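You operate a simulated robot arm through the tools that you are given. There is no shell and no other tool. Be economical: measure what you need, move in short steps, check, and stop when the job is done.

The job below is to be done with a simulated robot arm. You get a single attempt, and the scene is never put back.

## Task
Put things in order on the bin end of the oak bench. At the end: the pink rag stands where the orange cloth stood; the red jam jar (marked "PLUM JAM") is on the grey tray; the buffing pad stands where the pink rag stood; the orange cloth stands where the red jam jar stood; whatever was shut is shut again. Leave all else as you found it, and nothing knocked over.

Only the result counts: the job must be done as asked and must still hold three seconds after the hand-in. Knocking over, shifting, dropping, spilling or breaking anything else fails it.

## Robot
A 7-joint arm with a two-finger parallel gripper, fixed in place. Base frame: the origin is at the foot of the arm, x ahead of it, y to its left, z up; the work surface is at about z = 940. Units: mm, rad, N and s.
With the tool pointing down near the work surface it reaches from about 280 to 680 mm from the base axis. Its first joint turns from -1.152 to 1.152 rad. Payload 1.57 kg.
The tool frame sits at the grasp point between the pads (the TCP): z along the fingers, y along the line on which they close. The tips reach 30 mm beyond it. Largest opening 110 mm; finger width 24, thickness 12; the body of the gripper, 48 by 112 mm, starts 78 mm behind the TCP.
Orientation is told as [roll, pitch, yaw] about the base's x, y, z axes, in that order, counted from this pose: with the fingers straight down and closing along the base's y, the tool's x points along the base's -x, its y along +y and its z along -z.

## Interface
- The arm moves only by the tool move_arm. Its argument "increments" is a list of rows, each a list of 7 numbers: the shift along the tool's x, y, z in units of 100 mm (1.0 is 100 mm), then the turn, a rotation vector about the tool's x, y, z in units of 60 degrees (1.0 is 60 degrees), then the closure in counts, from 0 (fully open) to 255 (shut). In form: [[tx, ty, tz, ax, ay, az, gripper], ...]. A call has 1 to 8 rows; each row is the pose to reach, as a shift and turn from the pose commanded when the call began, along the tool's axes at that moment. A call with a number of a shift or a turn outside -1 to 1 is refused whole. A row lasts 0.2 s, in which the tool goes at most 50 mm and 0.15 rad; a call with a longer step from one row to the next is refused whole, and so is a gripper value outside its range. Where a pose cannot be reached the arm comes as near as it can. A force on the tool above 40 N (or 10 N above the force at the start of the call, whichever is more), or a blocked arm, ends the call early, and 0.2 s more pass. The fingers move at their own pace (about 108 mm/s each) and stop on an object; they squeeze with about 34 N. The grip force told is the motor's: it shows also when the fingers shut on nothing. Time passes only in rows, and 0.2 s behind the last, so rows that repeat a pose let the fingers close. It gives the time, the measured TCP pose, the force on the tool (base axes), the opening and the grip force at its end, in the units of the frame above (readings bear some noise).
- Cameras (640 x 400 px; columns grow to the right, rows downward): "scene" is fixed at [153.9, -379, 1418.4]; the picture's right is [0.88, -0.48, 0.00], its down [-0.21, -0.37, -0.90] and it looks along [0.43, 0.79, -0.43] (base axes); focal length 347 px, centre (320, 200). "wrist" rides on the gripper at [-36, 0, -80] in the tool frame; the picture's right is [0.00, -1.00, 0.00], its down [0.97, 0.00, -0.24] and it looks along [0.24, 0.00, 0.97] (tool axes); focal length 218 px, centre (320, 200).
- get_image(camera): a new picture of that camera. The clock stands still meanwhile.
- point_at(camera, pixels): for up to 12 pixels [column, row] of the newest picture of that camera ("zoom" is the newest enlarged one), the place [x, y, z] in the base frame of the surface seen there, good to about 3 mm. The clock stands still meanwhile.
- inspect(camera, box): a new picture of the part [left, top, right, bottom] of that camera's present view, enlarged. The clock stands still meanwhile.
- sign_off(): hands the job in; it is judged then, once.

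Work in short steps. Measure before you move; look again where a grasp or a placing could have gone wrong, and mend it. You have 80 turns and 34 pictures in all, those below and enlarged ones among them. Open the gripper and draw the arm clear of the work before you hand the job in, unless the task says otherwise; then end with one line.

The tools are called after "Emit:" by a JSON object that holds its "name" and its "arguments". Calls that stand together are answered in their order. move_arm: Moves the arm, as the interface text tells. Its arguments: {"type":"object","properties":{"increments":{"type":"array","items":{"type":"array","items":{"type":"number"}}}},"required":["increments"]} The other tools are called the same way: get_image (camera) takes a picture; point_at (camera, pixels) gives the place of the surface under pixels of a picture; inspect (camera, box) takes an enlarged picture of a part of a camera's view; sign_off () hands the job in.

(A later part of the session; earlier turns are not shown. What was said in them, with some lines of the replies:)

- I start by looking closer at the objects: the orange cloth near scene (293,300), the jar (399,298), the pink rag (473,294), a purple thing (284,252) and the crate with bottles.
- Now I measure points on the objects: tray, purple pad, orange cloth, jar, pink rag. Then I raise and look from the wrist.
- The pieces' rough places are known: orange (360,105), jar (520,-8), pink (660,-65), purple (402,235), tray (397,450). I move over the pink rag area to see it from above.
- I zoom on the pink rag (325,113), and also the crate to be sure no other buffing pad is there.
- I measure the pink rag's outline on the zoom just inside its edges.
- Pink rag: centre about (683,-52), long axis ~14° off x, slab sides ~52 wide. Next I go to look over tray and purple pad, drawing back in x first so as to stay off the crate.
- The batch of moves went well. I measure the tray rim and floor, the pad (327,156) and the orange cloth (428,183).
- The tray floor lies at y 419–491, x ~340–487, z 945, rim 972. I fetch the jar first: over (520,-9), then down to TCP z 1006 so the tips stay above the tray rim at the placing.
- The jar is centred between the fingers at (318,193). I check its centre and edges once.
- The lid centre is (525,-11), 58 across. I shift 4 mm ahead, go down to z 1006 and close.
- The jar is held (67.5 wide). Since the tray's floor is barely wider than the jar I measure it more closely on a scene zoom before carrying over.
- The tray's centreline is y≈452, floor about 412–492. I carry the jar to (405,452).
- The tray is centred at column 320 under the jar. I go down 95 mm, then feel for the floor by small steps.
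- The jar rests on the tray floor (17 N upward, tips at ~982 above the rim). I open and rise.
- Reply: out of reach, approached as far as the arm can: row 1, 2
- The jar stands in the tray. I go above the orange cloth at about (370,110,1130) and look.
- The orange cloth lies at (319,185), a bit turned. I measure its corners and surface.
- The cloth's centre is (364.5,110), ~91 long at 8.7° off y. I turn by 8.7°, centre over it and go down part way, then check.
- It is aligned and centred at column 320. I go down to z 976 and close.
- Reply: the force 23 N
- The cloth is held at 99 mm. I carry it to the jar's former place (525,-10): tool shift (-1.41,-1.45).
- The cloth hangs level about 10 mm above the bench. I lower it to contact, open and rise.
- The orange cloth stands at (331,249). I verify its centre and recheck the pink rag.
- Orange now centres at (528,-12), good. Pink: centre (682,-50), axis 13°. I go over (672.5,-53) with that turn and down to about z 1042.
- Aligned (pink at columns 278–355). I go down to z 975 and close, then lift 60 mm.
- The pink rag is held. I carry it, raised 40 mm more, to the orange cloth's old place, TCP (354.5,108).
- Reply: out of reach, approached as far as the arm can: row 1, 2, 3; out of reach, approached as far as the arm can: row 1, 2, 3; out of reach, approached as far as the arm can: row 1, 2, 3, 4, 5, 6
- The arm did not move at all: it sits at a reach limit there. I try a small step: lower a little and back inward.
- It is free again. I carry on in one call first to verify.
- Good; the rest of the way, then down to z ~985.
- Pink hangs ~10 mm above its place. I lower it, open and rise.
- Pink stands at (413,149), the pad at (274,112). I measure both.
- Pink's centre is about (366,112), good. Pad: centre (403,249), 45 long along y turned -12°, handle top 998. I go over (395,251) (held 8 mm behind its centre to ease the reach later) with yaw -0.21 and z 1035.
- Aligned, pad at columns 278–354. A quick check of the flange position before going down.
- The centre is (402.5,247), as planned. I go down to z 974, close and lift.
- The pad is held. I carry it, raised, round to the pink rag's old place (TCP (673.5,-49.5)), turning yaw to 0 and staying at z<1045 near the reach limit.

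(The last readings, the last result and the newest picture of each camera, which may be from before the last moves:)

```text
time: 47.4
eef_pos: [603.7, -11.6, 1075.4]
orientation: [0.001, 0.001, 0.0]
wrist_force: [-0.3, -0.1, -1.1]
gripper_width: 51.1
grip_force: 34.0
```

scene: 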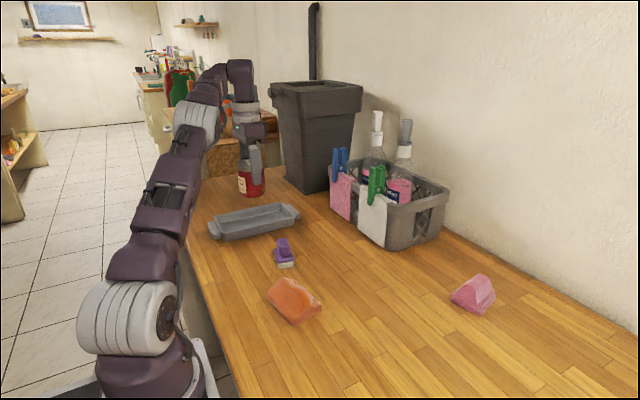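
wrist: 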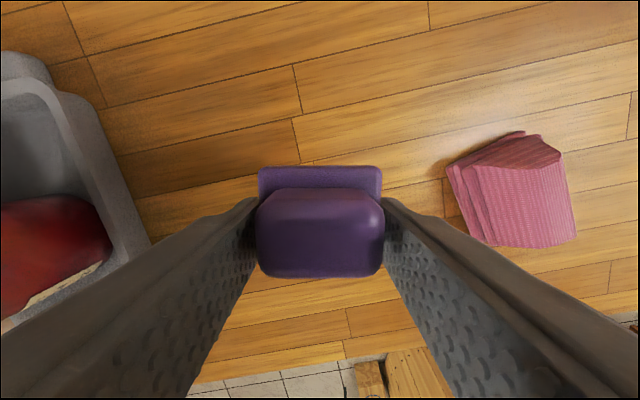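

On track at (603.7,-11.6). Now the last stretch, lowering to z 1020, then 984.

Emit:
{"name": "move_arm", "arguments": {"increments": [[-0.2, -0.1, 0.3, 0, 0, 0, 255], [-0.45, -0.25, 0.54, 0, 0, 0, 255], [-0.7, -0.382, 0.54, 0, 0, 0, 255], [-0.7, -0.382, 0.8, 0, 0, 0, 255], [-0.7, -0.382, 0.91, 0, 0, 0, 255]]}}

Emit:
{"name": "get_image", "arguments": {"camera": "scene"}}

```text
time: 48.6
eef_pos: [673.1, -48.4, 983.9]
orientation: [0.001, 0.0, -0.001]
wrist_force: [-0.3, -0.2, -0.1]
gripper_width: 51.1
grip_force: 33.9
```

```text
3 pictures are left
```

scene: 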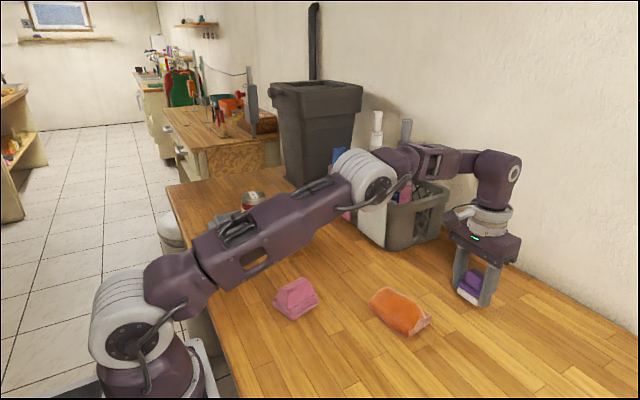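

Pad is above its place. I lower to contact, open, and rise to z ~1034.

Emit:
{"name": "move_arm", "arguments": {"increments": [[0, 0, 0.06, 0, 0, 0, 255], [0, 0, 0.09, 0, 0, 0, 255], [0, 0, 0.1, 0, 0, 0, 255], [0, 0, 0.1, 0, 0, 0, 255]]}}

Emit:
{"name": "move_arm", "arguments": {"increments": [[0, 0, 0, 0, 0, 0, 100], [0, 0, 0, 0, 0, 0, 0], [0, 0, 0, 0, 0, 0, 0], [0, 0, -0.3, 0, 0, 0, 0], [0, 0, -0.6, 0, 0, 0, 0]]}}

Emit:
{"name": "move_arm", "arguments": {"increments": [[0.3, 0, 0, 0, 0, 0, 0], [0.5, 0, -0.4, 0, 0, 0, 0], [0.7, 0, -0.8, 0, 0, 0, 0], [1.0, 0, -0.9, 0, 0, 0, 0]]}}

Emit:
{"name": "move_arm", "arguments": {"increments": [[0.4, 0, -0.2, 0, 0, 0, 0], [0.8, 0, -0.4, 0, 0, 0, 0], [1.0, 0, -0.5, 0, 0, 0, 0]]}}

Emit:
{"name": "get_image", "arguments": {"camera": "wrist"}}

Emit:
{"name": "get_image", "arguments": {"camera": "scene"}}

```text
time: 49.6
eef_pos: [671.6, -48.5, 975.5]
orientation: [0.0, 0.0, 0.0]
wrist_force: [-1.8, -0.5, 10.5]
gripper_width: 51.0
grip_force: 33.9
```

```text
time: 50.8
eef_pos: [673.1, -49.8, 1033.6]
orientation: [-0.002, 0.0, 0.0]
wrist_force: [-0.3, 0.1, 0.9]
gripper_width: 110.1
grip_force: 0.0
```

```text
time: 51.8
eef_pos: [572.6, -49.3, 1124.0]
orientation: [0.002, 0.001, -0.002]
wrist_force: [-0.4, -0.2, 0.3]
gripper_width: 110.1
grip_force: 0.1
```

```text
time: 52.6
eef_pos: [473.5, -49.8, 1173.3]
orientation: [-0.001, 0.0, -0.001]
wrist_force: [0.4, 0.7, 0.7]
gripper_width: 110.1
grip_force: 0.2
```

```text
2 pictures are left
```

wrist: 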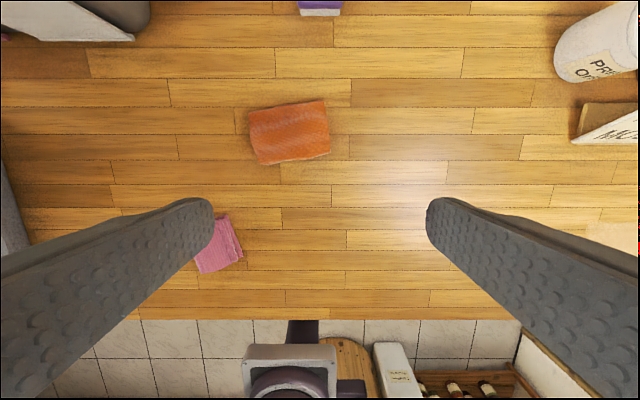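

```text
1 pictures are left
```

scene: 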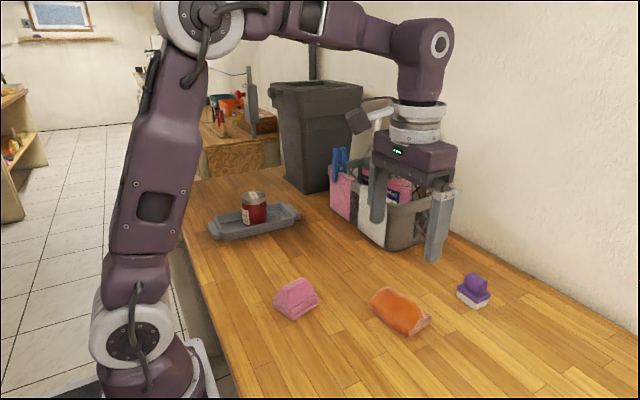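

All stand in place: jar in the tray (254,208), pink (296,298), orange (400,311), pad (473,290). A last measurement check.

Emit:
{"name": "point_at", "arguments": {"camera": "scene", "pixels": [[474, 280], [474, 302], [458, 290], [489, 296], [296, 290], [400, 305], [254, 197], [240, 232]]}}

```text
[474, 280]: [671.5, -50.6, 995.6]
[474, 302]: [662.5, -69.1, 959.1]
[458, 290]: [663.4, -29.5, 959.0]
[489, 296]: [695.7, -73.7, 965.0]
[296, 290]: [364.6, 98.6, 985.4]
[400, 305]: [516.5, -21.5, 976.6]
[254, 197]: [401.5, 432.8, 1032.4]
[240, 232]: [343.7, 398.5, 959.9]
```

The measurements agree with the wanted places, and the gripper is open and clear. I hand in.

Emit:
{"name": "sign_off", "arguments": {}}

```text
The job is handed in.
```

The jam jar is on the grey tray, and the orange cloth, the pink rag and the buffing pad (I took this to be the purple block with the white base) each stand in their new places. Nothing had to be opened, nothing was knocked over, and the job is handed in.
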